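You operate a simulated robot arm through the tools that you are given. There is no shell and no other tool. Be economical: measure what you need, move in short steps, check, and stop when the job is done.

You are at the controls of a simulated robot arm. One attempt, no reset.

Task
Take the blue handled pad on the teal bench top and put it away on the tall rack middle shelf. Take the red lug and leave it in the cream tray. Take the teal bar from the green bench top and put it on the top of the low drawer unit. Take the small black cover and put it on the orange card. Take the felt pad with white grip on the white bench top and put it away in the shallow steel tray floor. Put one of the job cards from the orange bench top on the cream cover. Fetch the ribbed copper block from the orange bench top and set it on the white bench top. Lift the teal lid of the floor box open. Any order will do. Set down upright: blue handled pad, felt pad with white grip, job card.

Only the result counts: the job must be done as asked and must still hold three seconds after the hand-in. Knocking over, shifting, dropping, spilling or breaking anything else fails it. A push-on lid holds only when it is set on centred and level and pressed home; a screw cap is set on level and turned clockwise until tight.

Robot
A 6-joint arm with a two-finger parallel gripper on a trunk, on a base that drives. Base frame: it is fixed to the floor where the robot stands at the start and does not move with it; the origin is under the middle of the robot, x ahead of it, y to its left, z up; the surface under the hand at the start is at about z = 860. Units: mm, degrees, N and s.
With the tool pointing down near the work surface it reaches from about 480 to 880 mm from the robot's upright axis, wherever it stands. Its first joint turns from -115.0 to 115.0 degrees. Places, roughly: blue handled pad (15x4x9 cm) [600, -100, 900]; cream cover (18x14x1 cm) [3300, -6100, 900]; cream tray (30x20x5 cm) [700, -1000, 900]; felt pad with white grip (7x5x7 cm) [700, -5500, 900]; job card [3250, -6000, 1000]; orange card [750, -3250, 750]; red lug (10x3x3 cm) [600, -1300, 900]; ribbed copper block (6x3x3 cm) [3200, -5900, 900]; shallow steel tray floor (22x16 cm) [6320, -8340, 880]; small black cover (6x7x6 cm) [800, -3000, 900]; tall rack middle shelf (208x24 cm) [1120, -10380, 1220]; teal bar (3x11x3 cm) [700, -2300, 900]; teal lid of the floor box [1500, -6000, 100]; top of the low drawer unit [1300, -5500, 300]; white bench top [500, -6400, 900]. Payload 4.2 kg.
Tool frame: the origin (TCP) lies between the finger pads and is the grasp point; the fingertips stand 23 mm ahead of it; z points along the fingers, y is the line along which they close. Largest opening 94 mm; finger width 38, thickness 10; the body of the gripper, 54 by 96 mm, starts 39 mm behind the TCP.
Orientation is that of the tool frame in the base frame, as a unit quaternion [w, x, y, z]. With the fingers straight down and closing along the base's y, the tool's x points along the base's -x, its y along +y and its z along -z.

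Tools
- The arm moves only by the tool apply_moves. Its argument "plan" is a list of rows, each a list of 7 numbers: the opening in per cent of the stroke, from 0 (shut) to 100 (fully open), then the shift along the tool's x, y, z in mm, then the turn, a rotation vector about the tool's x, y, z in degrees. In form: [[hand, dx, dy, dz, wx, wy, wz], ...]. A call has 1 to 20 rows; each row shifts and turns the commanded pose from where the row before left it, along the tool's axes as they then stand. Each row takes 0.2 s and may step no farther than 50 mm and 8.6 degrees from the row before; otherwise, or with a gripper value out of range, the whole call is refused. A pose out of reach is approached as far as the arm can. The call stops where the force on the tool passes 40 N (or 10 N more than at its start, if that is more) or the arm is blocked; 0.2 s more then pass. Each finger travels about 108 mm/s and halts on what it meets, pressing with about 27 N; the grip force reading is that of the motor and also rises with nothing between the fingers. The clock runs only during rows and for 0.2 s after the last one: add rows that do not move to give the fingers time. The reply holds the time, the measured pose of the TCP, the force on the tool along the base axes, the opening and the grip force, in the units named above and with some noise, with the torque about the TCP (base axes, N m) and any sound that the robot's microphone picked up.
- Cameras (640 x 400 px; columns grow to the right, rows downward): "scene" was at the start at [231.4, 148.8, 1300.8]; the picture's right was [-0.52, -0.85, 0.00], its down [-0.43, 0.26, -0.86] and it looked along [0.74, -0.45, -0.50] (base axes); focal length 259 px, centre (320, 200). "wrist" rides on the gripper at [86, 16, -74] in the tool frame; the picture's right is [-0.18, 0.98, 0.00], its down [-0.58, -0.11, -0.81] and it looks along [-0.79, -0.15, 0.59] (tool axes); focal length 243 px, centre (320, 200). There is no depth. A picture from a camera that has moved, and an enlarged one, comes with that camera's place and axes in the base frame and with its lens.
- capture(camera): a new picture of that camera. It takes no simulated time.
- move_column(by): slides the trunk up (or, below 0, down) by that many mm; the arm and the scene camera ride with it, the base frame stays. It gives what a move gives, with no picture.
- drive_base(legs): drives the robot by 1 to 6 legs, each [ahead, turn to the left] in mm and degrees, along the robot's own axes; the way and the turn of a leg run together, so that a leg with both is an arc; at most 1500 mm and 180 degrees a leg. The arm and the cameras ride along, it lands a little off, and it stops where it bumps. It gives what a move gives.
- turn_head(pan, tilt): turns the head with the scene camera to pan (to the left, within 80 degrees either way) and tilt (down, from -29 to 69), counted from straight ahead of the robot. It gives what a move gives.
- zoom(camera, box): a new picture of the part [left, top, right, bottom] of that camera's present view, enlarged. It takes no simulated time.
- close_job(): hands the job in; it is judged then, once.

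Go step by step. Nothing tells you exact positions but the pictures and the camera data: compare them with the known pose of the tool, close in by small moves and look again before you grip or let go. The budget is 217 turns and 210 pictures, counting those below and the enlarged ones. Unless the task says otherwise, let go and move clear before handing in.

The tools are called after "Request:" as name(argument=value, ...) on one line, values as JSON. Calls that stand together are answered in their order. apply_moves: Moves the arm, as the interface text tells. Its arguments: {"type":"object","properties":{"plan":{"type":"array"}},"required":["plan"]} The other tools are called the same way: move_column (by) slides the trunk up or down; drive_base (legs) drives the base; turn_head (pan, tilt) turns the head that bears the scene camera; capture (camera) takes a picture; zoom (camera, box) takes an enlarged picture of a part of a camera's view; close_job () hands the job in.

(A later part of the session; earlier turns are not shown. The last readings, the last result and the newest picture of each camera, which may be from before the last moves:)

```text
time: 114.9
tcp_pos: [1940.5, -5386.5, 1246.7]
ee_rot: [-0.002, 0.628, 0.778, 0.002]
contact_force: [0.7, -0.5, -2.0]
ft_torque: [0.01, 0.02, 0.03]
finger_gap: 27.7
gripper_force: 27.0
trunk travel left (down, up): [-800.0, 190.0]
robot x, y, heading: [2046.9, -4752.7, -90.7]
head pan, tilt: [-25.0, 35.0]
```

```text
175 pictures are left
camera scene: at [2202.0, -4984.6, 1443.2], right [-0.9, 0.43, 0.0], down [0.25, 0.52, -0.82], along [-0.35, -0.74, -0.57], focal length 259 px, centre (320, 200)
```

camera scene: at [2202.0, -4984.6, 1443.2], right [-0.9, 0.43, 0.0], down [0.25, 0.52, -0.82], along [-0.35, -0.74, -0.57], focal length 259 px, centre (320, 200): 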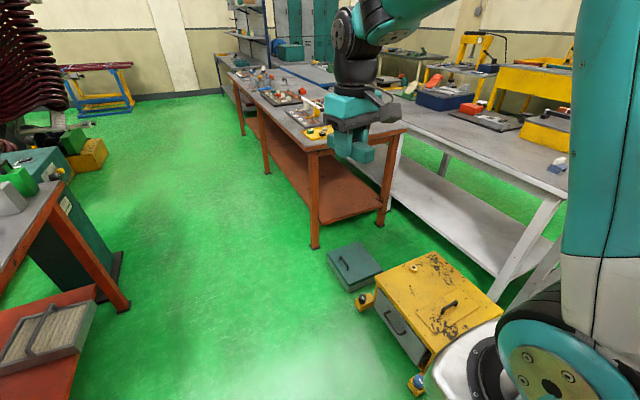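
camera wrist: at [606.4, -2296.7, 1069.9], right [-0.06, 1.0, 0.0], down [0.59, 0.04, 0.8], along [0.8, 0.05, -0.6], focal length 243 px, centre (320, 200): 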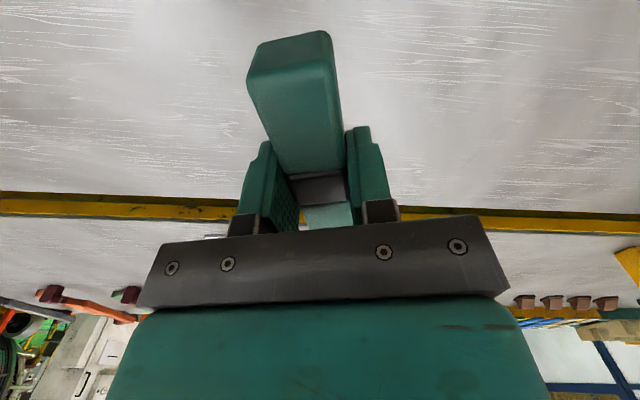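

The yellow drawer unit's top spans about x 1130–1600, y -5685…-5225, with a handle near (1346,-5363), and the teal-lidded floor box is beyond it. I drive up beside the unit, face it and look down.

Request:
drive_base(legs=[[800, 0], [0, -90]])

Request:
turn_head(pan=0, tilt=50)

Request:
capture(camera="scene")

Request:
capture(camera="wrist")

```text
time: 123.0
tcp_pos: [1399.0, -5448.8, 1246.4]
ee_rot: [0.0, 0.994, 0.108, 0.002]
contact_force: [0.4, 0.3, -1.7]
ft_torque: [0.01, -0.01, -0.01]
finger_gap: 27.7
gripper_force: 26.8
trunk travel left (down, up): [-800.0, 190.0]
robot x, y, heading: [2033.6, -5548.5, 179.8]
head pan, tilt: [-25.0, 35.0]
```

```text
time: 123.9
tcp_pos: [1400.1, -5448.6, 1247.3]
ee_rot: [0.0, 0.994, 0.108, 0.003]
contact_force: [0.2, 1.4, -1.6]
ft_torque: [-0.01, -0.01, 0.0]
finger_gap: 27.6
gripper_force: 27.1
trunk travel left (down, up): [-800.0, 190.0]
robot x, y, heading: [2034.3, -5548.2, 179.5]
head pan, tilt: [0.0, 50.0]
```

```text
174 pictures are left
camera scene: at [1806.5, -5741.5, 1421.5], right [0.01, 1.0, 0.0], down [0.77, -0.01, -0.64], along [-0.64, 0.01, -0.77], focal length 259 px, centre (320, 200)
```

scene: 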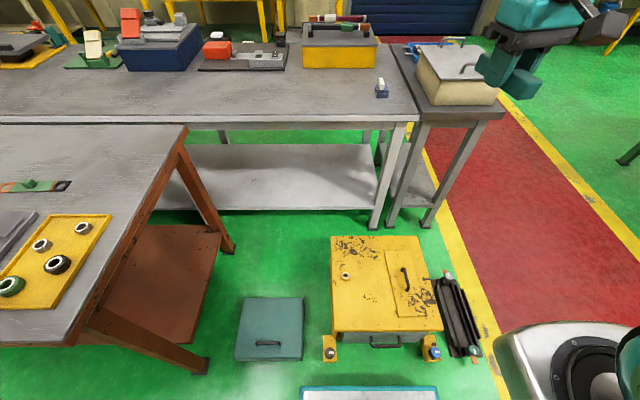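

```text
173 pictures are left
camera wrist: at [1487.4, -5445.8, 1321.1], right [0.03, -1.0, 0.0], down [-0.59, -0.02, 0.8], along [-0.8, -0.02, -0.6], focal length 243 px, centre (320, 200)
```

wrist: 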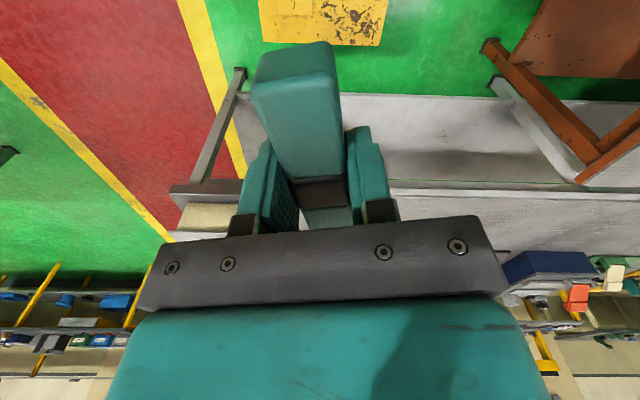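

The free part of the unit's top is around (1430,-5550). I move above it, then lower the trunk.

Request:
apply_moves(plan=[[0, 2, 25, 0, 0, 0, 0], [0, 2, 27, 0, 0, 0, 0], [0, 2, 27, 0, 0, 0, 0], [0, 1.6, 26, 0, 0, 0, 0]])

Request:
move_column(by=-750)

Request:
capture(camera="wrist")

Request:
capture(camera="scene")

```text
time: 124.9
tcp_pos: [1429.4, -5549.3, 1247.6]
ee_rot: [0.0, 0.994, 0.107, 0.002]
contact_force: [-0.7, -0.3, -1.8]
ft_torque: [-0.02, -0.02, -0.02]
finger_gap: 27.7
gripper_force: 27.0
trunk travel left (down, up): [-800.0, 190.0]
robot x, y, heading: [2033.1, -5550.3, 179.6]
head pan, tilt: [0.0, 50.0]
```

```text
refused: -750 is not a number from -400 to 400
```

```text
172 pictures are left
camera wrist: at [1517.4, -5546.0, 1321.6], right [0.03, -1.0, 0.0], down [-0.59, -0.02, 0.8], along [-0.8, -0.02, -0.59], focal length 243 px, centre (320, 200)
```

wrist: 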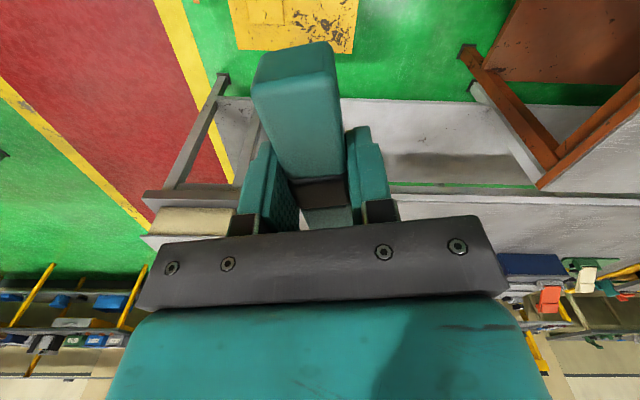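

```text
171 pictures are left
camera scene: at [1806.4, -5741.3, 1421.5], right [0.01, 1.0, 0.0], down [0.77, -0.01, -0.64], along [-0.64, 0.0, -0.77], focal length 259 px, centre (320, 200)
```

scene: 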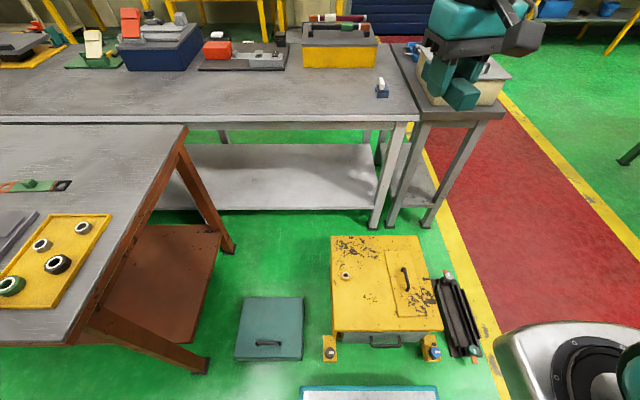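

Request:
move_column(by=-400)

Request:
move_column(by=-330)

Request:
capture(camera="wrist")

Request:
capture(camera="scene")

```text
time: 128.8
tcp_pos: [1429.8, -5549.5, 848.4]
ee_rot: [-0.001, 0.994, 0.108, 0.003]
contact_force: [0.2, 0.1, -2.5]
ft_torque: [-0.01, 0.02, -0.01]
finger_gap: 27.7
gripper_force: 27.2
trunk travel left (down, up): [-400.0, 590.0]
robot x, y, heading: [2033.6, -5550.1, 179.7]
head pan, tilt: [0.0, 50.0]
```

```text
time: 132.0
tcp_pos: [1429.4, -5548.4, 517.3]
ee_rot: [0.0, 0.994, 0.108, 0.004]
contact_force: [0.3, 0.6, -1.6]
ft_torque: [-0.01, -0.02, -0.01]
finger_gap: 27.9
gripper_force: 27.1
trunk travel left (down, up): [-70.0, 920.0]
robot x, y, heading: [2033.4, -5552.0, 179.7]
head pan, tilt: [0.0, 50.0]
```

```text
170 pictures are left
camera wrist: at [1517.5, -5546.0, 591.7], right [0.03, -1.0, 0.0], down [-0.59, -0.02, 0.8], along [-0.8, -0.02, -0.6], focal length 243 px, centre (320, 200)
```

wrist: 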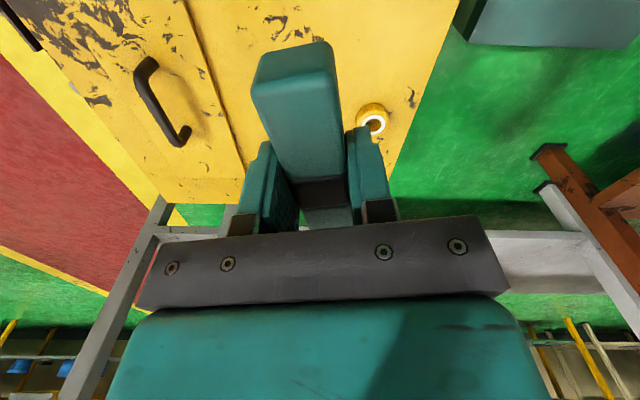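

```text
169 pictures are left
camera scene: at [1806.6, -5741.6, 691.5], right [0.01, 1.0, 0.0], down [0.77, -0.01, -0.64], along [-0.64, 0.0, -0.77], focal length 259 px, centre (320, 200)
```

scene: 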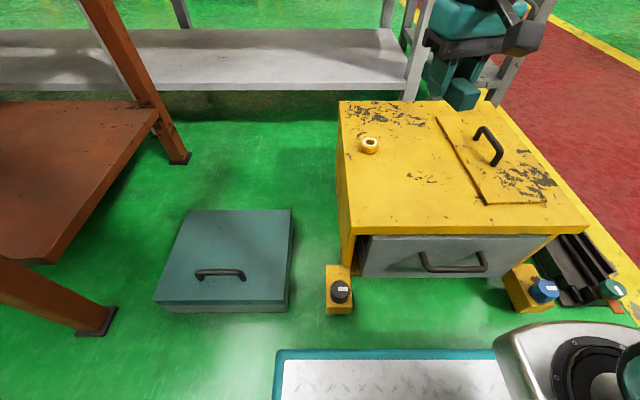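

The top is at z≈300 and the spot is clear of the ring and the handle. I lower gently until contact.

Request:
apply_moves(plan=[[0, 0, 0, 30, 0, 0, 0], [0, 0, 0, 30, 0, 0, 0], [0, 0, 0, 30, 0, 0, 0], [0, 0, 0, 30, 0, 0, 0], [0, 0, 0, 30, 0, 0, 0], [0, 0, 0, 20, 0, 0, 0], [0, 0, 0, 8, 0, 0, 0]])

Request:
zoom(camera="scene", box=[320, 60, 560, 210])

```text
time: 133.6
tcp_pos: [1431.0, -5549.8, 339.0]
ee_rot: [0.0, 0.994, 0.108, 0.003]
contact_force: [0.0, -0.1, -1.9]
ft_torque: [0.02, 0.01, 0.01]
finger_gap: 27.8
gripper_force: 27.2
trunk travel left (down, up): [-70.0, 920.0]
robot x, y, heading: [2030.2, -5550.1, 179.7]
head pan, tilt: [0.0, 50.0]
```

```text
2.67 times, centred on (440, 135) of scene
camera zoom: at [1806.6, -5741.6, 691.5], right [0.01, 1.0, 0.0], down [0.77, -0.01, -0.64], along [-0.64, 0.0, -0.77], focal length 692 px, centre (0, 373)
```

zoom: 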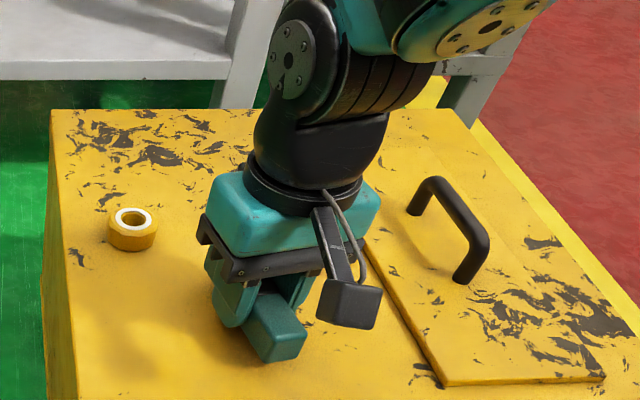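

Request:
apply_moves(plan=[[0, 0, 0, 3, 0, 0, 0], [0, 0, 0, 2, 0, 0, 0], [0, 0, 0, 2, 0, 0, 0], [0, 0, 0, 2, 0, 0, 0]])

```text
time: 134.6
tcp_pos: [1431.2, -5549.7, 330.3]
ee_rot: [-0.001, 0.994, 0.108, 0.003]
contact_force: [0.9, 0.2, -1.5]
ft_torque: [0.02, 0.0, 0.02]
finger_gap: 27.7
gripper_force: 27.1
trunk travel left (down, up): [-70.0, 920.0]
robot x, y, heading: [2035.7, -5547.4, 179.6]
head pan, tilt: [0.0, 50.0]
```

Request:
apply_moves(plan=[[0, 0, 0, 2, 0, 0, 0], [0, 0, 0, 2, 0, 0, 0], [0, 0, 0, 1.5, 0, 0, 0]])

Request:
zoom(camera="scene", box=[390, 130, 470, 200])

```text
time: 135.4
tcp_pos: [1430.5, -5549.9, 324.6]
ee_rot: [0.0, 0.994, 0.109, 0.002]
contact_force: [-0.2, 0.3, -1.8]
ft_torque: [0.0, -0.05, 0.01]
finger_gap: 27.8
gripper_force: 27.2
trunk travel left (down, up): [-70.0, 920.0]
robot x, y, heading: [2036.6, -5550.7, 179.3]
head pan, tilt: [0.0, 50.0]
```

```text
5.71 times, centred on (430, 165) of scene
camera zoom: at [1806.6, -5741.6, 691.4], right [0.01, 1.0, 0.0], down [0.77, -0.01, -0.64], along [-0.64, 0.0, -0.77], focal length 1482 px, centre (-309, 400)
```

zoom: 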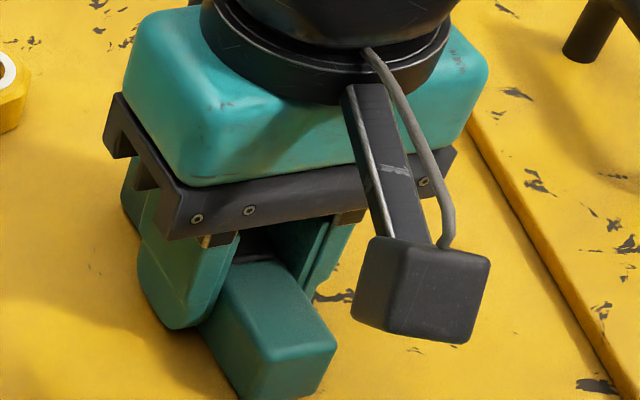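

Request:
apply_moves(plan=[[0, 0, 0, 1.5, 0, 0, 0], [0, 0, 0, 1.5, 0, 0, 0], [0, 0, 0, 1, 0, 0, 0]])

```text
time: 136.2
tcp_pos: [1430.8, -5549.6, 323.1]
ee_rot: [0.0, 0.994, 0.108, 0.001]
contact_force: [6.1, 2.7, 28.1]
ft_torque: [-0.09, -0.33, 0.03]
finger_gap: 28.0
gripper_force: 27.1
trunk travel left (down, up): [-70.0, 920.0]
robot x, y, heading: [2034.8, -5552.2, 179.5]
head pan, tilt: [0.0, 50.0]
```

Contact. I release and rise.

Request:
apply_moves(plan=[[30, 0, 0, -2, 0, 0, 0], [70, 0, 0, 0, 0, 0, 0], [80, 0, 0, 0, 0, 0, 0], [80, 0, 0, -10, 0, 0, 0], [80, 0, 0, -40, 0, 0, 0], [80, 0, 0, -45, 0, 0, 0], [80, 0, 0, -45, 0, 0, 0], [80, 0, 0, -45, 0, 0, 0]])

Request:
capture(camera="scene")

```text
time: 138.0
tcp_pos: [1430.8, -5550.4, 509.2]
ee_rot: [0.0, 0.994, 0.108, 0.003]
contact_force: [-0.4, 0.3, 0.6]
ft_torque: [-0.04, 0.02, -0.02]
finger_gap: 75.4
gripper_force: 0.1
trunk travel left (down, up): [-70.0, 920.0]
robot x, y, heading: [2033.0, -5549.2, 179.6]
head pan, tilt: [0.0, 50.0]
```

```text
166 pictures are left
camera scene: at [1806.6, -5741.6, 691.4], right [0.01, 1.0, 0.0], down [0.77, -0.01, -0.64], along [-0.64, 0.0, -0.77], focal length 259 px, centre (320, 200)
```

scene: 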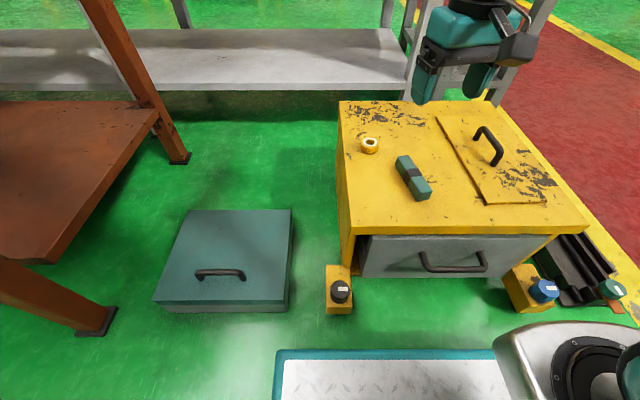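

The bar rests on the drawer unit. Next comes the lid: it spans x≈1348–1613, y≈-6125…-5822, with the handle at about (1559,-5968). I reposition the base in front of it, swinging on the free side.

Request:
drive_base(legs=[[-40, 0], [0, -90], [-420, 0], [0, 90]])

Request:
capture(camera="scene")

Request:
capture(camera="wrist")

```text
time: 148.7
tcp_pos: [1465.4, -5974.4, 509.3]
ee_rot: [0.0, 0.994, 0.108, 0.002]
contact_force: [0.2, -0.5, 0.8]
ft_torque: [0.01, 0.02, -0.03]
finger_gap: 75.1
gripper_force: 0.0
trunk travel left (down, up): [-70.0, 920.0]
robot x, y, heading: [2072.2, -5970.8, 179.6]
head pan, tilt: [0.0, 50.0]
```

```text
165 pictures are left
camera scene: at [1841.8, -6166.0, 691.5], right [0.01, 1.0, 0.0], down [0.77, -0.01, -0.64], along [-0.64, 0.01, -0.77], focal length 259 px, centre (320, 200)
```

scene: 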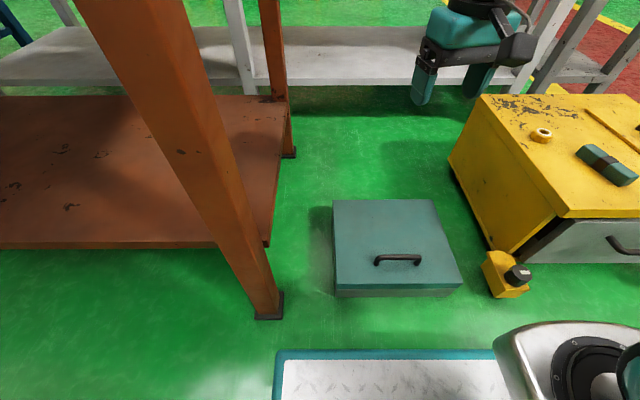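

```text
164 pictures are left
camera wrist: at [1553.6, -5970.6, 582.2], right [0.03, -1.0, 0.0], down [-0.59, -0.02, 0.8], along [-0.8, -0.02, -0.59], focal length 243 px, centre (320, 200)
```

wrist: 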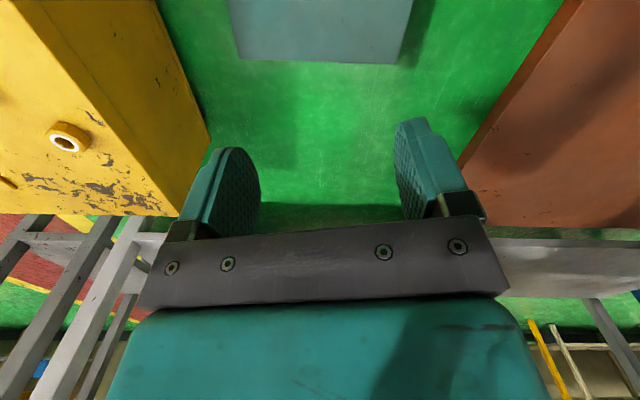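

Request:
zoom(camera="scene", box=[320, 190, 480, 300])

```text
3.64 times, centred on (400, 245) of scene
camera zoom: at [1841.8, -6166.0, 691.5], right [0.01, 1.0, 0.0], down [0.77, -0.01, -0.64], along [-0.64, 0.01, -0.77], focal length 943 px, centre (29, 36)
```

zoom: 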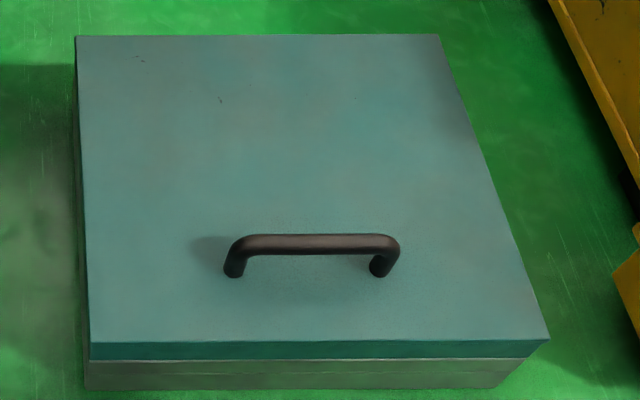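

The handle bar is at about (1547,-5969,120), running along y with some 30 mm standoff, and the hinge is at x≈1342. I turn the hand to close along x and come down above it.

Request:
apply_moves(plan=[[80, 0, 0, 0, 0, 0, -7.8], [80, 0, 0, 0, 0, 0, -7.8], [80, 0, 0, 0, 0, 0, -7.8], [80, 0, 0, 0, 0, 0, -7.8], [80, 0, 0, 0, 0, 0, -7.8], [80, 0, 0, 0, 0, 0, -7.8], [80, 0, 0, 0, 0, 0, -7.8], [80, 0, 0, 0, 0, 0, -7.8], [80, 0, 0, 0, 0, 0, -7.8], [80, 0, 0, 0, 0, 0, -7.4], [80, 2, 41, 0, 0, 0, 0], [80, 3, 41, 0, 0, 0, 0]])

Request:
move_column(by=-70)

Request:
apply_moves(plan=[[80, 0, 0, 45, 0, 0, 0], [80, 0, 0, 45, 0, 0, 0], [80, 0, 0, 45, 0, 0, 0], [80, 0, 0, 45, 0, 0, 0], [80, 0, 0, 45, 0, 0, 0]])

Request:
capture(camera="wrist")

Request:
capture(camera="scene")

```text
time: 151.3
tcp_pos: [1546.3, -5968.8, 508.8]
ee_rot: [0.0, 0.707, 0.707, 0.002]
contact_force: [-0.9, 0.6, -0.2]
ft_torque: [-0.01, -0.03, -0.03]
finger_gap: 75.3
gripper_force: 0.1
trunk travel left (down, up): [-70.0, 920.0]
robot x, y, heading: [2069.9, -5971.7, 179.4]
head pan, tilt: [0.0, 50.0]
```

```text
time: 152.4
tcp_pos: [1547.6, -5969.3, 438.8]
ee_rot: [0.0, 0.707, 0.707, 0.002]
contact_force: [0.5, 0.5, -0.6]
ft_torque: [0.0, 0.03, 0.0]
finger_gap: 75.3
gripper_force: 0.1
trunk travel left (down, up): [0.0, 990.0]
robot x, y, heading: [2070.2, -5974.7, 179.4]
head pan, tilt: [0.0, 50.0]
```

```text
time: 153.6
tcp_pos: [1548.3, -5969.0, 211.9]
ee_rot: [0.002, 0.708, 0.706, 0.002]
contact_force: [0.4, -0.2, 0.0]
ft_torque: [-0.02, -0.02, -0.01]
finger_gap: 75.0
gripper_force: 0.0
trunk travel left (down, up): [0.0, 990.0]
robot x, y, heading: [2071.2, -5972.4, 179.3]
head pan, tilt: [0.0, 50.0]
```

```text
162 pictures are left
camera wrist: at [1564.7, -5881.1, 285.7], right [0.98, -0.18, 0.0], down [-0.11, -0.58, 0.81], along [-0.15, -0.79, -0.59], focal length 243 px, centre (320, 200)
```

wrist: 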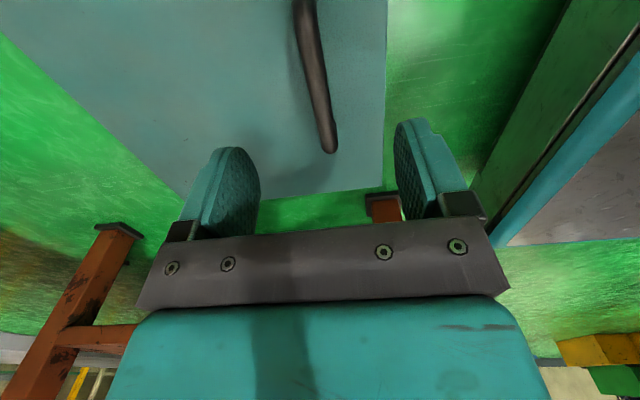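

```text
161 pictures are left
camera scene: at [1841.9, -6165.9, 621.5], right [0.01, 1.0, 0.0], down [0.77, -0.01, -0.64], along [-0.64, 0.01, -0.77], focal length 259 px, centre (320, 200)
```

scene: 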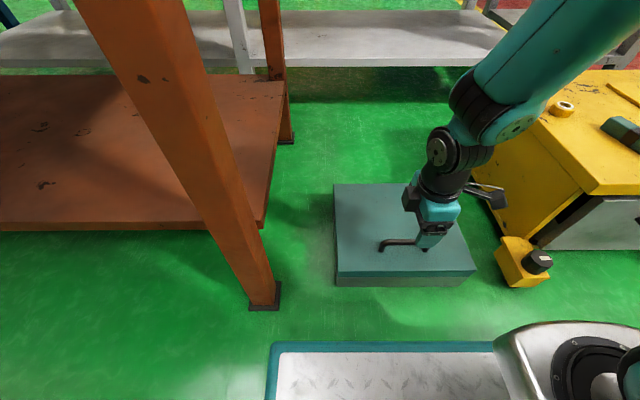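

Aligned with the handle. I lower around it and close.

Request:
apply_moves(plan=[[80, 0, -2, 40, 0, 0, 0], [80, 0, 0, 30, 0, 0, 0], [80, 0, 0, 11, 0, 0, 0], [0, 0, 0, 0, 0, 0, 0], [0, 0, 0, 0, 0, 0, 0], [0, 0, 0, 0, 0, 0, 0], [0, 0, 0, 0, 0, 0, 0]])

Request:
capture(camera="wrist")

```text
time: 155.2
tcp_pos: [1548.3, -5967.6, 130.1]
ee_rot: [0.002, 0.708, 0.707, 0.003]
contact_force: [10.2, -0.1, -1.3]
ft_torque: [-0.36, -0.13, -0.34]
finger_gap: 13.5
gripper_force: 44.9
trunk travel left (down, up): [0.0, 990.0]
robot x, y, heading: [2074.1, -5973.3, 179.9]
head pan, tilt: [0.0, 50.0]
```

```text
160 pictures are left
camera wrist: at [1563.8, -5881.4, 205.2], right [0.98, -0.19, 0.01], down [-0.12, -0.58, 0.8], along [-0.15, -0.79, -0.59], focal length 243 px, centre (320, 200)
```

wrist: 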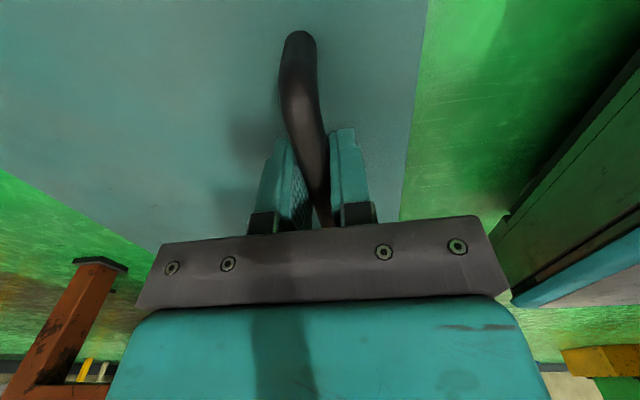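

Handle gripped. I lift along the hinge arc, first about 20°.

Request:
apply_moves(plan=[[0, 0, -3.6, -17.7, 0, 0, 0], [0, 0, -5.1, -17.2, 0, 0, 0], [0, 0, -6.5, -16.8, 0, 0, 0], [0, 0, -8, -16.1, 0, 0, 0]])

Request:
capture(camera="scene")

```text
time: 156.0
tcp_pos: [1528.1, -5967.6, 178.4]
ee_rot: [-0.005, 0.708, 0.706, -0.005]
contact_force: [-3.6, 0.0, -5.2]
ft_torque: [-0.08, 0.11, -0.3]
finger_gap: 13.5
gripper_force: 45.2
trunk travel left (down, up): [0.0, 990.0]
robot x, y, heading: [2067.9, -5973.4, 179.4]
head pan, tilt: [0.0, 50.0]
stopped in row 3: the force on the tool passed its limit at 45 N (the readings are from after the stop); the commanded pose is now the measured one
```

```text
159 pictures are left
camera scene: at [1841.3, -6165.9, 621.6], right [0.01, 1.0, 0.0], down [0.77, -0.01, -0.64], along [-0.64, 0.01, -0.77], focal length 259 px, centre (320, 200)
```

scene: 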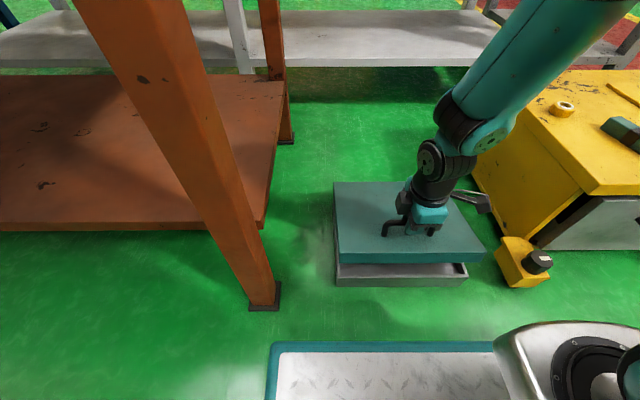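

The lid is coming up; the pull was a bit fast. I continue in smaller steps.

Request:
apply_moves(plan=[[0, 0, -3.5, -8.1, 0, 0, 0], [0, 0, -4, -8, 0, 0, 0], [0, 0, -4.5, -7.8, 0, 0, 0], [0, 0, -4.9, -7.6, 0, 0, 0], [0, 0, -5.2, -7.4, 0, 0, 0], [0, 0, -5.5, -7.1, 0, 0, 0], [0, 0, -5.8, -6.9, 0, 0, 0], [0, 0, -6.1, -6.6, 0, 0, 0]])

Request:
capture(camera="scene")

Request:
capture(camera="wrist")

```text
time: 156.7
tcp_pos: [1515.6, -5967.3, 198.5]
ee_rot: [-0.009, 0.709, 0.705, -0.007]
contact_force: [-5.9, -0.1, -9.3]
ft_torque: [-0.05, 0.05, -0.25]
finger_gap: 13.6
gripper_force: 45.2
trunk travel left (down, up): [0.0, 990.0]
robot x, y, heading: [2071.9, -5972.7, 179.2]
head pan, tilt: [0.0, 50.0]
stopped in row 3: the force on the tool passed its limit at 43 N (the readings are from after the stop); the commanded pose is now the measured one
```

```text
158 pictures are left
camera scene: at [1841.0, -6165.9, 621.6], right [0.01, 1.0, 0.0], down [0.77, -0.01, -0.64], along [-0.64, 0.01, -0.77], focal length 259 px, centre (320, 200)
```

scene: 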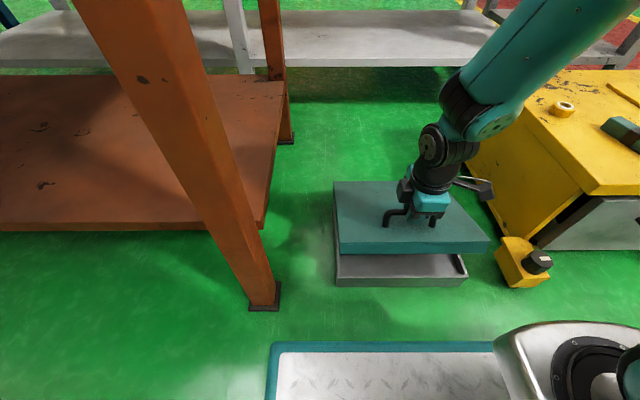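

```text
157 pictures are left
camera wrist: at [1533.5, -5881.3, 271.4], right [0.98, -0.19, -0.02], down [-0.09, -0.58, 0.81], along [-0.17, -0.79, -0.59], focal length 243 px, centre (320, 200)
```

wrist: 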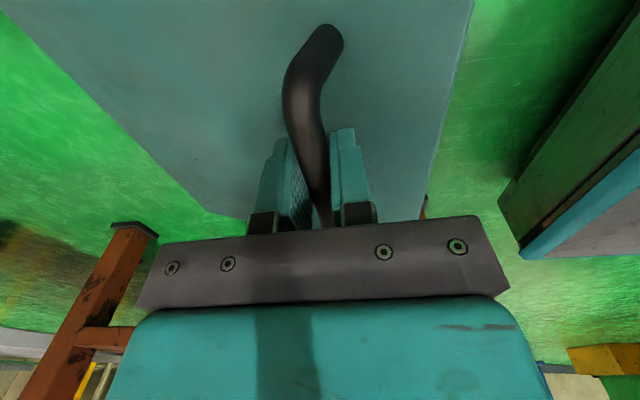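

The resistance seems to be mainly a slow, stiff hinge. I go slower and tilt the hand along with the lid.

Request:
apply_moves(plan=[[0, 0, -2, -3.5, -1.1, 0, 0], [0, 0, -2.1, -3.4, -1.1, 0, 0], [0, 0, -2.1, -3.4, -1.1, 0, 0], [0, 0, -2.2, -3.3, -1.1, 0, 0], [0, 0, -2.2, -3.3, -1.1, 0, 0], [0, 0, -2.2, -3.3, -1.1, 0, 0], [0, 0, -2.2, -3.3, -1.1, 0, 0], [0, 0, -2.2, -3.3, -1.1, 0, 0]])

```text
time: 157.6
tcp_pos: [1506.5, -5968.9, 209.7]
ee_rot: [0.011, 0.71, 0.704, 0.012]
contact_force: [-8.7, -0.6, -11.5]
ft_torque: [0.0, -0.05, -0.13]
finger_gap: 13.8
gripper_force: 45.4
trunk travel left (down, up): [0.0, 990.0]
robot x, y, heading: [2065.6, -5973.5, 179.3]
head pan, tilt: [0.0, 50.0]
stopped in row 4: the force on the tool passed its limit at 41 N (the readings are from after the stop); the commanded pose is now the measured one
```

The measured points fit a hinge near (1355,70), so the arc is tighter than I commanded. I follow the corrected arc without tilting further.

Request:
apply_moves(plan=[[0, 0, -3.9, -4.6, 0, 0, 0], [0, 0, -4.1, -4.5, 0, 0, 0], [0, 0, -4.3, -4.3, 0, 0, 0], [0, 0, -4.4, -4.1, 0, 0, 0], [0, 0, -4.5, -3.9, 0, 0, 0], [0, 0, -4.6, -3.8, 0, 0, 0], [0, 0, -4.7, -3.7, 0, 0, 0], [0, 0, -4.8, -3.5, 0, 0, 0]])

```text
time: 159.5
tcp_pos: [1474.0, -5967.2, 240.5]
ee_rot: [0.013, 0.709, 0.705, 0.015]
contact_force: [11.7, -0.1, 11.7]
ft_torque: [-0.6, -0.11, -0.76]
finger_gap: 13.6
gripper_force: 44.9
trunk travel left (down, up): [0.0, 990.0]
robot x, y, heading: [2068.6, -5976.9, 179.5]
head pan, tilt: [0.0, 50.0]
stopped in row 8: the force on the tool passed its limit at 41 N (the readings are from after the stop); the commanded pose is now the measured one
```

The fit now gives a hinge at (1351,70), R≈204; the lid is about 38° open. I continue on that arc.

Request:
apply_moves(plan=[[0, 0, -5.6, -4.4, 0, 0, 0], [0, 0, -5.7, -4.2, 0, 0, 0], [0, 0, -5.9, -4.0, 0, 0, 0], [0, 0, -6.0, -3.8, 0, 0, 0], [0, 0, -6.1, -3.6, 0, 0, 0], [0, 0, -6.3, -3.4, 0, 0, 0], [0, 0, -6.4, -3.2, 0, 0, 0], [0, 0, -6.5, -3.0, 0, 0, 0], [0, 0, -6.6, -2.7, 0, 0, 0], [0, 0, -6.7, -2.5, 0, 0, 0]])

Request:
capture(camera="scene")

Request:
capture(camera="wrist")

```text
time: 161.7
tcp_pos: [1408.8, -5968.2, 274.0]
ee_rot: [0.011, 0.71, 0.704, 0.013]
contact_force: [12.2, -4.3, 27.8]
ft_torque: [0.23, -0.05, -1.12]
finger_gap: 13.7
gripper_force: 45.0
trunk travel left (down, up): [0.0, 990.0]
robot x, y, heading: [2071.1, -5973.1, 179.4]
head pan, tilt: [0.0, 50.0]
```

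```text
156 pictures are left
camera scene: at [1841.6, -6166.0, 621.7], right [0.01, 1.0, 0.0], down [0.77, -0.01, -0.64], along [-0.64, 0.01, -0.77], focal length 259 px, centre (320, 200)
```

scene: 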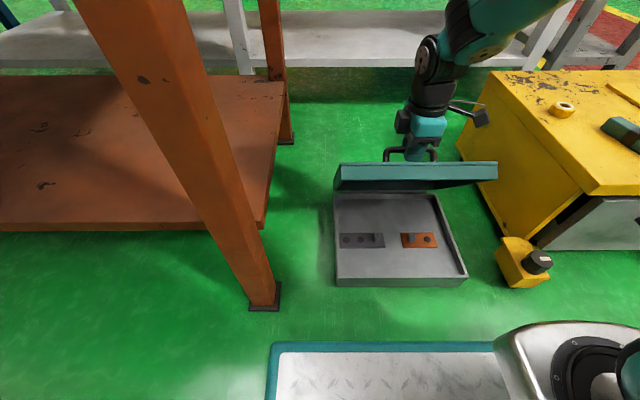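

```text
155 pictures are left
camera wrist: at [1423.0, -5880.9, 348.4], right [0.98, -0.19, 0.03], down [-0.14, -0.58, 0.8], along [-0.13, -0.79, -0.6], focal length 243 px, centre (320, 200)
```

wrist: 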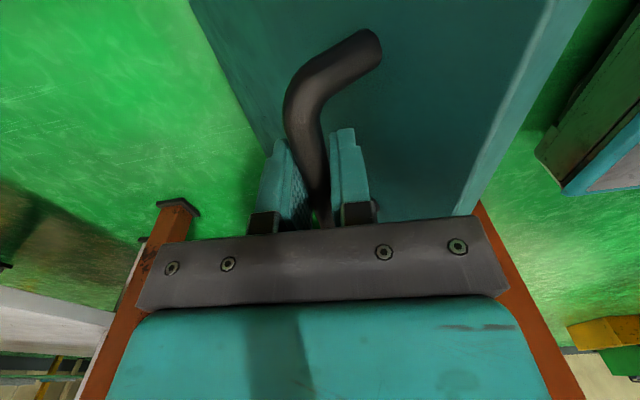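

The lid stands at about 59° and the handle is turning in the grip. I carry on along the arc, easing the radius out a little.

Request:
apply_moves(plan=[[0, 0, -8.5, -3.2, 0, 0, 0], [0, 0, -8.6, -2.8, 0, 0, 0], [0, 0, -8.7, -2.5, 0, 0, 0], [0, 0, -8.8, -2.0, 0, 0, 0], [0, 0, -8.9, -1.2, 0, 0, 0], [0, 0, -8.9, -0.8, 0, 0, 0], [0, 0, -8.9, -0.4, 0, 0, 0], [0, 0, -8.9, 0, 0, 0, 0]])

Request:
capture(camera="scene")

Request:
capture(camera="wrist")

```text
time: 163.5
tcp_pos: [1337.9, -5967.0, 284.9]
ee_rot: [0.012, 0.71, 0.704, 0.012]
contact_force: [0.6, -4.2, 22.9]
ft_torque: [0.45, -0.01, -1.6]
finger_gap: 13.4
gripper_force: 44.7
trunk travel left (down, up): [0.0, 990.0]
robot x, y, heading: [2065.3, -5975.3, 179.3]
head pan, tilt: [0.0, 50.0]
```

```text
154 pictures are left
camera scene: at [1841.5, -6166.0, 621.8], right [0.01, 1.0, 0.0], down [0.77, -0.01, -0.64], along [-0.64, 0.01, -0.77], focal length 259 px, centre (320, 200)
```

scene: 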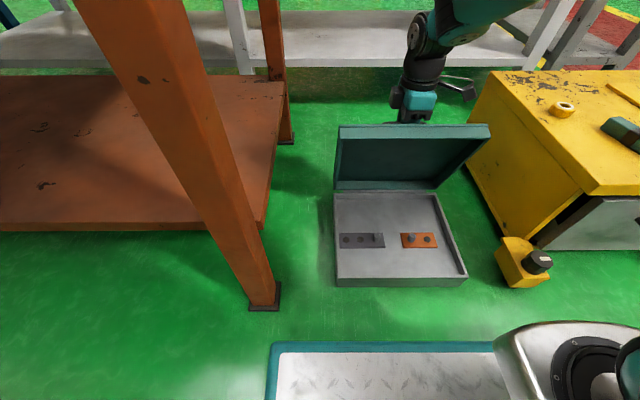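

```text
153 pictures are left
camera wrist: at [1352.2, -5880.6, 359.1], right [0.98, -0.19, 0.03], down [-0.14, -0.58, 0.8], along [-0.13, -0.79, -0.6], focal length 243 px, centre (320, 200)
```

wrist: 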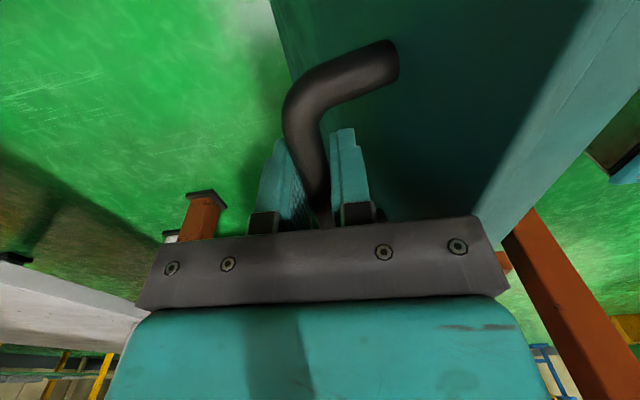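

The lid is near 79°, but its edge now nears the gripper body. I tilt the hand about the handle to give it room.

Request:
apply_moves(plan=[[0, 0, -0.7, -1, -5, 0, 0], [0, 0, -0.7, 0, -5, 0, 0], [0, 0, -0.7, 0, -5, 0, 0], [0, 0, -0.7, 0, -5, 0, 0], [0, 0, -0.7, 0, -5, 0, 0]])

```text
time: 164.7
tcp_pos: [1335.5, -5967.0, 284.1]
ee_rot: [0.165, 0.69, 0.685, 0.166]
contact_force: [0.6, -2.8, 3.6]
ft_torque: [-0.67, 0.14, -1.25]
finger_gap: 14.0
gripper_force: 45.3
trunk travel left (down, up): [0.0, 990.0]
robot x, y, heading: [2070.3, -5976.6, 179.4]
head pan, tilt: [0.0, 50.0]
```

Good, the force dropped. I carry the lid past vertical.

Request:
apply_moves(plan=[[0, 0, -8.2, -3.4, 0, 0, 0], [0, 0, -8.4, -3.0, 0, 0, 0], [0, 0, -8.5, -2.6, 0, 0, 0], [0, 0, -8.6, -2.3, 0, 0, 0], [0, 0, -8.7, -1.9, 0, 0, 0], [0, 0, -8.75, -1.5, 0, 0, 0], [0, 0, -8.8, -1.1, 0, 0, 0], [0, 0, -8.9, -0.7, 0, 0, 0]])

Request:
capture(camera="scene")

Request:
capture(camera="wrist")

```text
time: 165.3
tcp_pos: [1322.2, -5951.9, 276.2]
ee_rot: [0.16, 0.689, 0.688, 0.166]
contact_force: [-0.2, -10.9, 5.5]
ft_torque: [0.98, -0.17, -1.72]
finger_gap: 13.9
gripper_force: 44.8
out of reach, approached as far as the arm can: row 1, 2, 3
trunk travel left (down, up): [0.0, 990.0]
robot x, y, heading: [2071.3, -5971.7, 179.9]
head pan, tilt: [0.0, 50.0]
stopped in row 3: the force on the tool passed its limit at 90 N (the readings are from after the stop); the commanded pose is now the measured one
```

```text
152 pictures are left
camera scene: at [1842.2, -6167.4, 621.2], right [0.0, 1.0, 0.0], down [0.77, 0.0, -0.64], along [-0.64, 0.0, -0.77], focal length 259 px, centre (320, 200)
```

scene: 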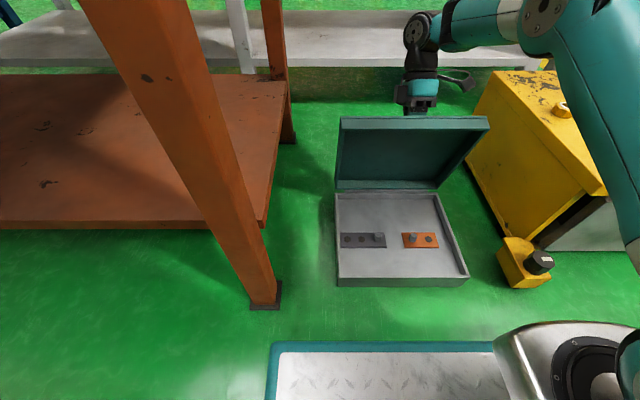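

```text
151 pictures are left
camera wrist: at [1303.9, -5864.5, 350.4], right [0.88, -0.19, 0.44], down [-0.46, -0.59, 0.67], along [0.13, -0.79, -0.6], focal length 243 px, centre (320, 200)
```

wrist: 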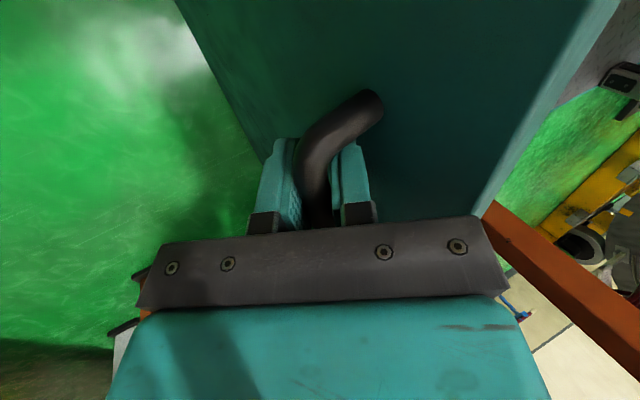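

The arm reached its limit at about 84° with the lid still held. I open the fingers slightly so that they hook the bar, lower a little, and then nudge the base forward to push the lid over.

Request:
apply_moves(plan=[[20, 0, 0, 0, 0, 0, 0], [28, 0, 0, 0, 0, 0, 0], [28, 0, 0, 4, 0, 0, 0], [28, 0, 0, 4, 0, 0, 0]])

Request:
capture(camera="wrist")

Request:
capture(camera="scene")

```text
time: 166.3
tcp_pos: [1325.8, -5951.7, 273.4]
ee_rot: [0.159, 0.687, 0.69, 0.163]
contact_force: [-3.8, -11.7, 30.3]
ft_torque: [0.42, 0.71, -1.23]
finger_gap: 30.5
gripper_force: 4.8
trunk travel left (down, up): [0.0, 990.0]
robot x, y, heading: [2066.8, -5975.4, 179.7]
head pan, tilt: [0.0, 50.0]
```

```text
150 pictures are left
camera wrist: at [1306.7, -5864.9, 347.1], right [0.88, -0.18, 0.44], down [-0.45, -0.59, 0.67], along [0.13, -0.79, -0.6], focal length 243 px, centre (320, 200)
```

wrist: 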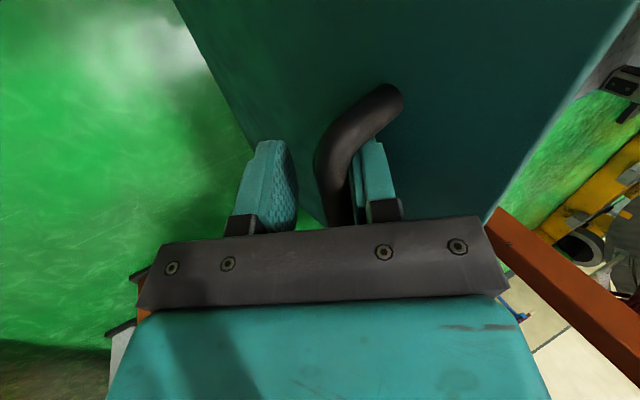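

```text
149 pictures are left
camera scene: at [1842.5, -6167.3, 622.3], right [0.0, 1.0, 0.0], down [0.77, 0.0, -0.64], along [-0.64, 0.0, -0.77], focal length 259 px, centre (320, 200)
```

scene: 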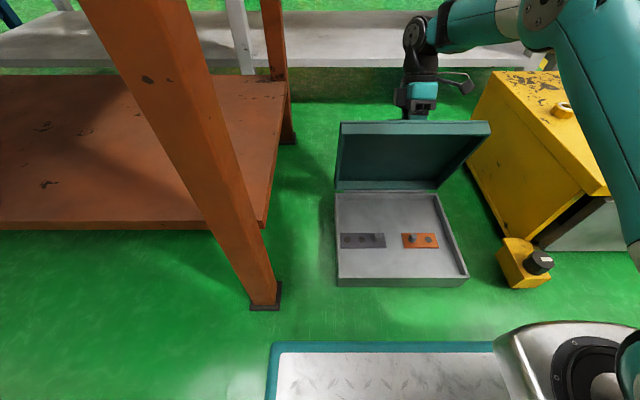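

Request:
apply_moves(plan=[[28, 0, 0, -4, 0, 0, 0], [28, 0, 0, -3, 0, 0, 0]])

Request:
drive_base(legs=[[50, 0]])

Request:
capture(camera="scene")

Request:
capture(camera="wrist")

```text
time: 166.9
tcp_pos: [1323.8, -5952.5, 274.0]
ee_rot: [0.163, 0.686, 0.689, 0.166]
contact_force: [-1.1, -12.0, 9.0]
ft_torque: [0.15, 0.11, -0.78]
finger_gap: 27.7
gripper_force: 2.0
trunk travel left (down, up): [0.0, 990.0]
robot x, y, heading: [2071.9, -5971.4, 179.8]
head pan, tilt: [0.0, 50.0]
```

```text
time: 167.8
tcp_pos: [1273.6, -5950.2, 275.4]
ee_rot: [0.162, 0.688, 0.688, 0.166]
contact_force: [0.0, 1.1, -0.8]
ft_torque: [-0.01, 0.05, 0.01]
finger_gap: 26.0
gripper_force: 0.0
trunk travel left (down, up): [0.0, 990.0]
robot x, y, heading: [2021.0, -5977.0, 179.8]
head pan, tilt: [0.0, 50.0]
```

```text
148 pictures are left
camera scene: at [1791.9, -6166.8, 621.5], right [0.01, 1.0, 0.0], down [0.77, 0.0, -0.64], along [-0.64, 0.0, -0.77], focal length 259 px, centre (320, 200)
```

scene: 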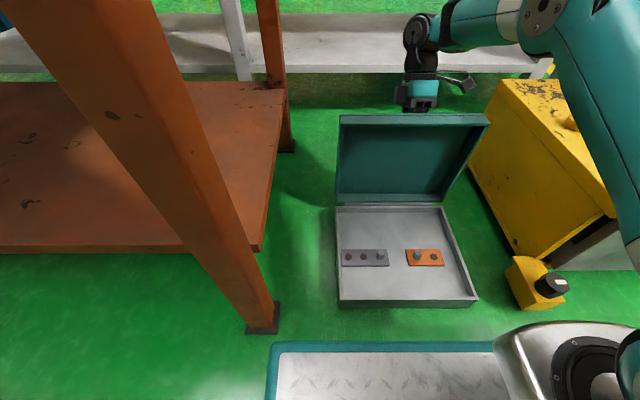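

```text
147 pictures are left
camera wrist: at [1254.1, -5863.1, 348.9], right [0.88, -0.18, 0.44], down [-0.46, -0.59, 0.67], along [0.14, -0.79, -0.6], focal length 243 px, centre (320, 200)
```

wrist: 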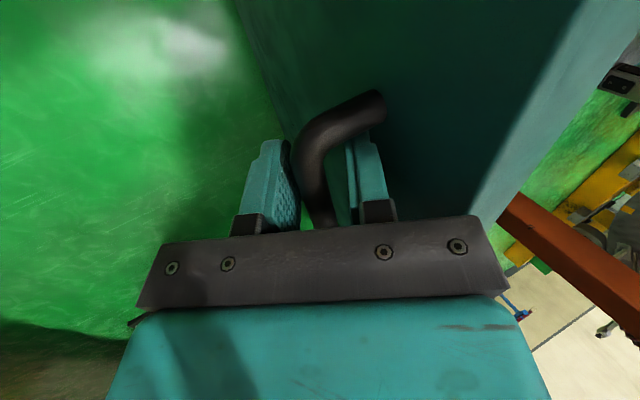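

The lid stands by itself past vertical, with no force on the hand. I withdraw the fingers along their own direction in small steps.

Request:
apply_moves(plan=[[28, 0, 0, -8, 0, 0, 0], [28, 0, 0, -8, 0, 0, 0], [28, 0, 0, -8, 0, 0, 0], [28, 0, 0, -8, 0, 0, 0], [28, 0, 0, -8, 0, 0, 0]])

Request:
capture(camera="wrist")

Request:
capture(camera="scene")

```text
time: 168.4
tcp_pos: [1265.3, -5949.8, 278.7]
ee_rot: [0.154, 0.683, 0.693, 0.17]
contact_force: [-0.8, -5.4, -0.7]
ft_torque: [0.01, 0.05, -0.11]
finger_gap: 25.5
gripper_force: 0.1
out of reach, approached as far as the arm can: row 1, 2
trunk travel left (down, up): [0.0, 990.0]
robot x, y, heading: [2021.3, -5976.1, 180.1]
head pan, tilt: [0.0, 50.0]
stopped in row 2: the force on the tool passed its limit at 48 N (the readings are from after the stop); the commanded pose is now the measured one
```

```text
146 pictures are left
camera wrist: at [1245.3, -5864.8, 353.9], right [0.88, -0.17, 0.43], down [-0.45, -0.6, 0.66], along [0.15, -0.78, -0.61], focal length 243 px, centre (320, 200)
```

wrist: 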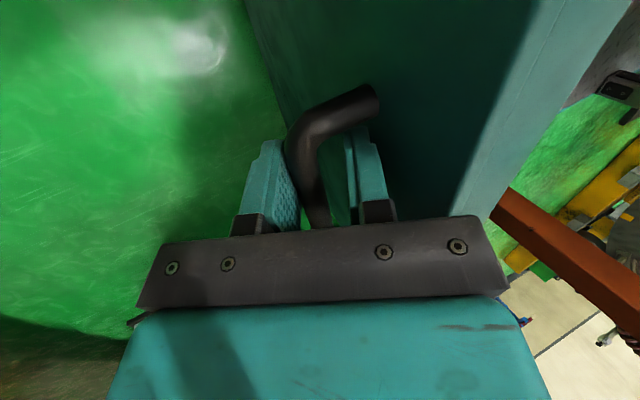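

```text
145 pictures are left
camera scene: at [1792.9, -6168.1, 621.6], right [0.0, 1.0, 0.0], down [0.77, 0.0, -0.64], along [-0.64, 0.0, -0.77], focal length 259 px, centre (320, 200)
```

scene: 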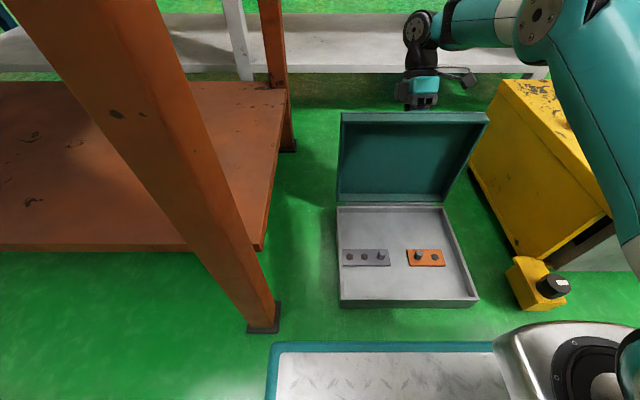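

The arm is at full stretch, so I withdraw using base and trunk together along the finger direction.

Request:
drive_base(legs=[[8, 0]])

Request:
move_column(by=18)

Request:
capture(camera="wrist")

```text
time: 169.2
tcp_pos: [1258.5, -5951.3, 279.0]
ee_rot: [0.154, 0.683, 0.693, 0.17]
contact_force: [0.1, -2.7, -2.0]
ft_torque: [-0.05, 0.0, -0.12]
finger_gap: 26.5
gripper_force: 0.2
trunk travel left (down, up): [0.0, 990.0]
robot x, y, heading: [2014.2, -5973.7, 179.8]
head pan, tilt: [0.0, 50.0]
```

```text
time: 169.8
tcp_pos: [1257.2, -5950.3, 297.7]
ee_rot: [0.154, 0.683, 0.693, 0.169]
contact_force: [-1.4, 0.5, -1.2]
ft_torque: [0.0, 0.05, 0.0]
finger_gap: 26.6
gripper_force: 0.1
trunk travel left (down, up): [-18.0, 972.0]
robot x, y, heading: [2011.4, -5971.3, 179.9]
head pan, tilt: [0.0, 50.0]
```

```text
144 pictures are left
camera wrist: at [1237.4, -5864.9, 372.1], right [0.88, -0.18, 0.44], down [-0.45, -0.6, 0.66], along [0.15, -0.78, -0.61], focal length 243 px, centre (320, 200)
```

wrist: 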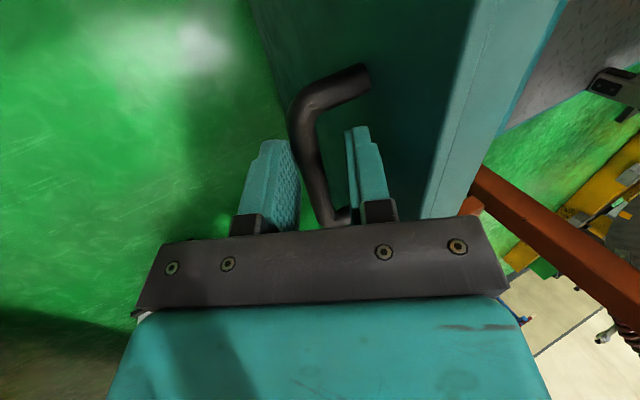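

Request:
drive_base(legs=[[6, 0]])

Request:
move_column(by=20)

Request:
capture(camera="wrist")

```text
time: 170.5
tcp_pos: [1250.9, -5950.2, 296.4]
ee_rot: [0.153, 0.683, 0.694, 0.17]
contact_force: [-0.4, -0.3, 0.1]
ft_torque: [0.01, 0.03, -0.02]
finger_gap: 26.7
gripper_force: 0.6
trunk travel left (down, up): [-18.0, 972.0]
robot x, y, heading: [2004.9, -5976.5, 179.8]
head pan, tilt: [0.0, 50.0]
```

```text
time: 171.2
tcp_pos: [1251.5, -5949.0, 318.0]
ee_rot: [0.154, 0.683, 0.693, 0.17]
contact_force: [-1.0, 0.0, 0.8]
ft_torque: [-0.04, -0.02, 0.0]
finger_gap: 26.0
gripper_force: 0.0
trunk travel left (down, up): [-38.0, 952.0]
robot x, y, heading: [2006.6, -5973.5, 180.1]
head pan, tilt: [0.0, 50.0]
```

```text
143 pictures are left
camera wrist: at [1231.4, -5864.9, 392.1], right [0.88, -0.18, 0.44], down [-0.45, -0.6, 0.66], along [0.15, -0.78, -0.61], focal length 243 px, centre (320, 200)
```

wrist: 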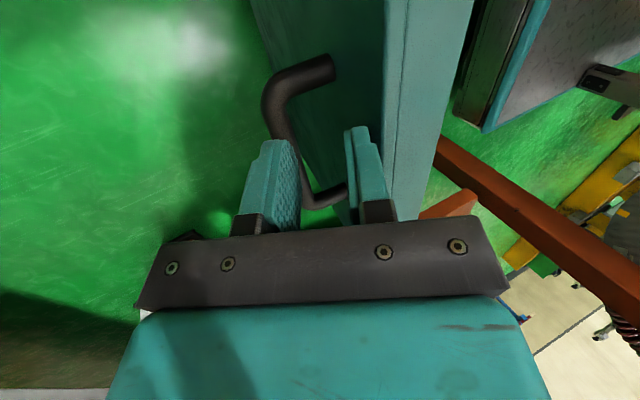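

The fingers are clear of the bar. I raise the trunk and check that the lid stays open.

Request:
move_column(by=350)

Request:
capture(camera="scene")

```text
time: 174.6
tcp_pos: [1251.3, -5950.8, 667.3]
ee_rot: [0.154, 0.683, 0.693, 0.17]
contact_force: [-0.1, 0.3, 0.1]
ft_torque: [0.03, 0.01, 0.0]
finger_gap: 26.0
gripper_force: 0.0
trunk travel left (down, up): [-388.0, 602.0]
robot x, y, heading: [2006.5, -5976.4, 179.7]
head pan, tilt: [0.0, 50.0]
```

```text
142 pictures are left
camera scene: at [1778.7, -6167.9, 1009.4], right [0.0, 1.0, 0.0], down [0.77, 0.0, -0.64], along [-0.64, 0.0, -0.77], focal length 259 px, centre (320, 200)
```

scene: 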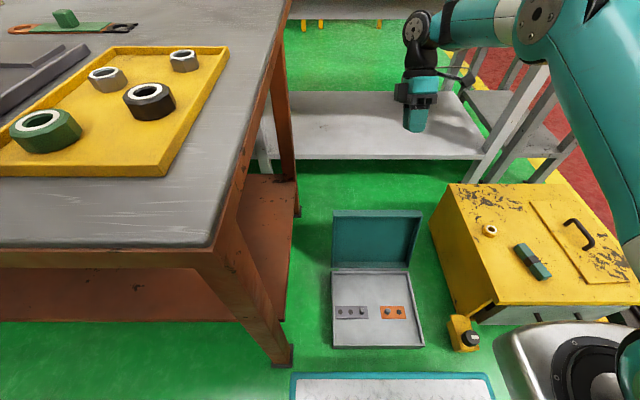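

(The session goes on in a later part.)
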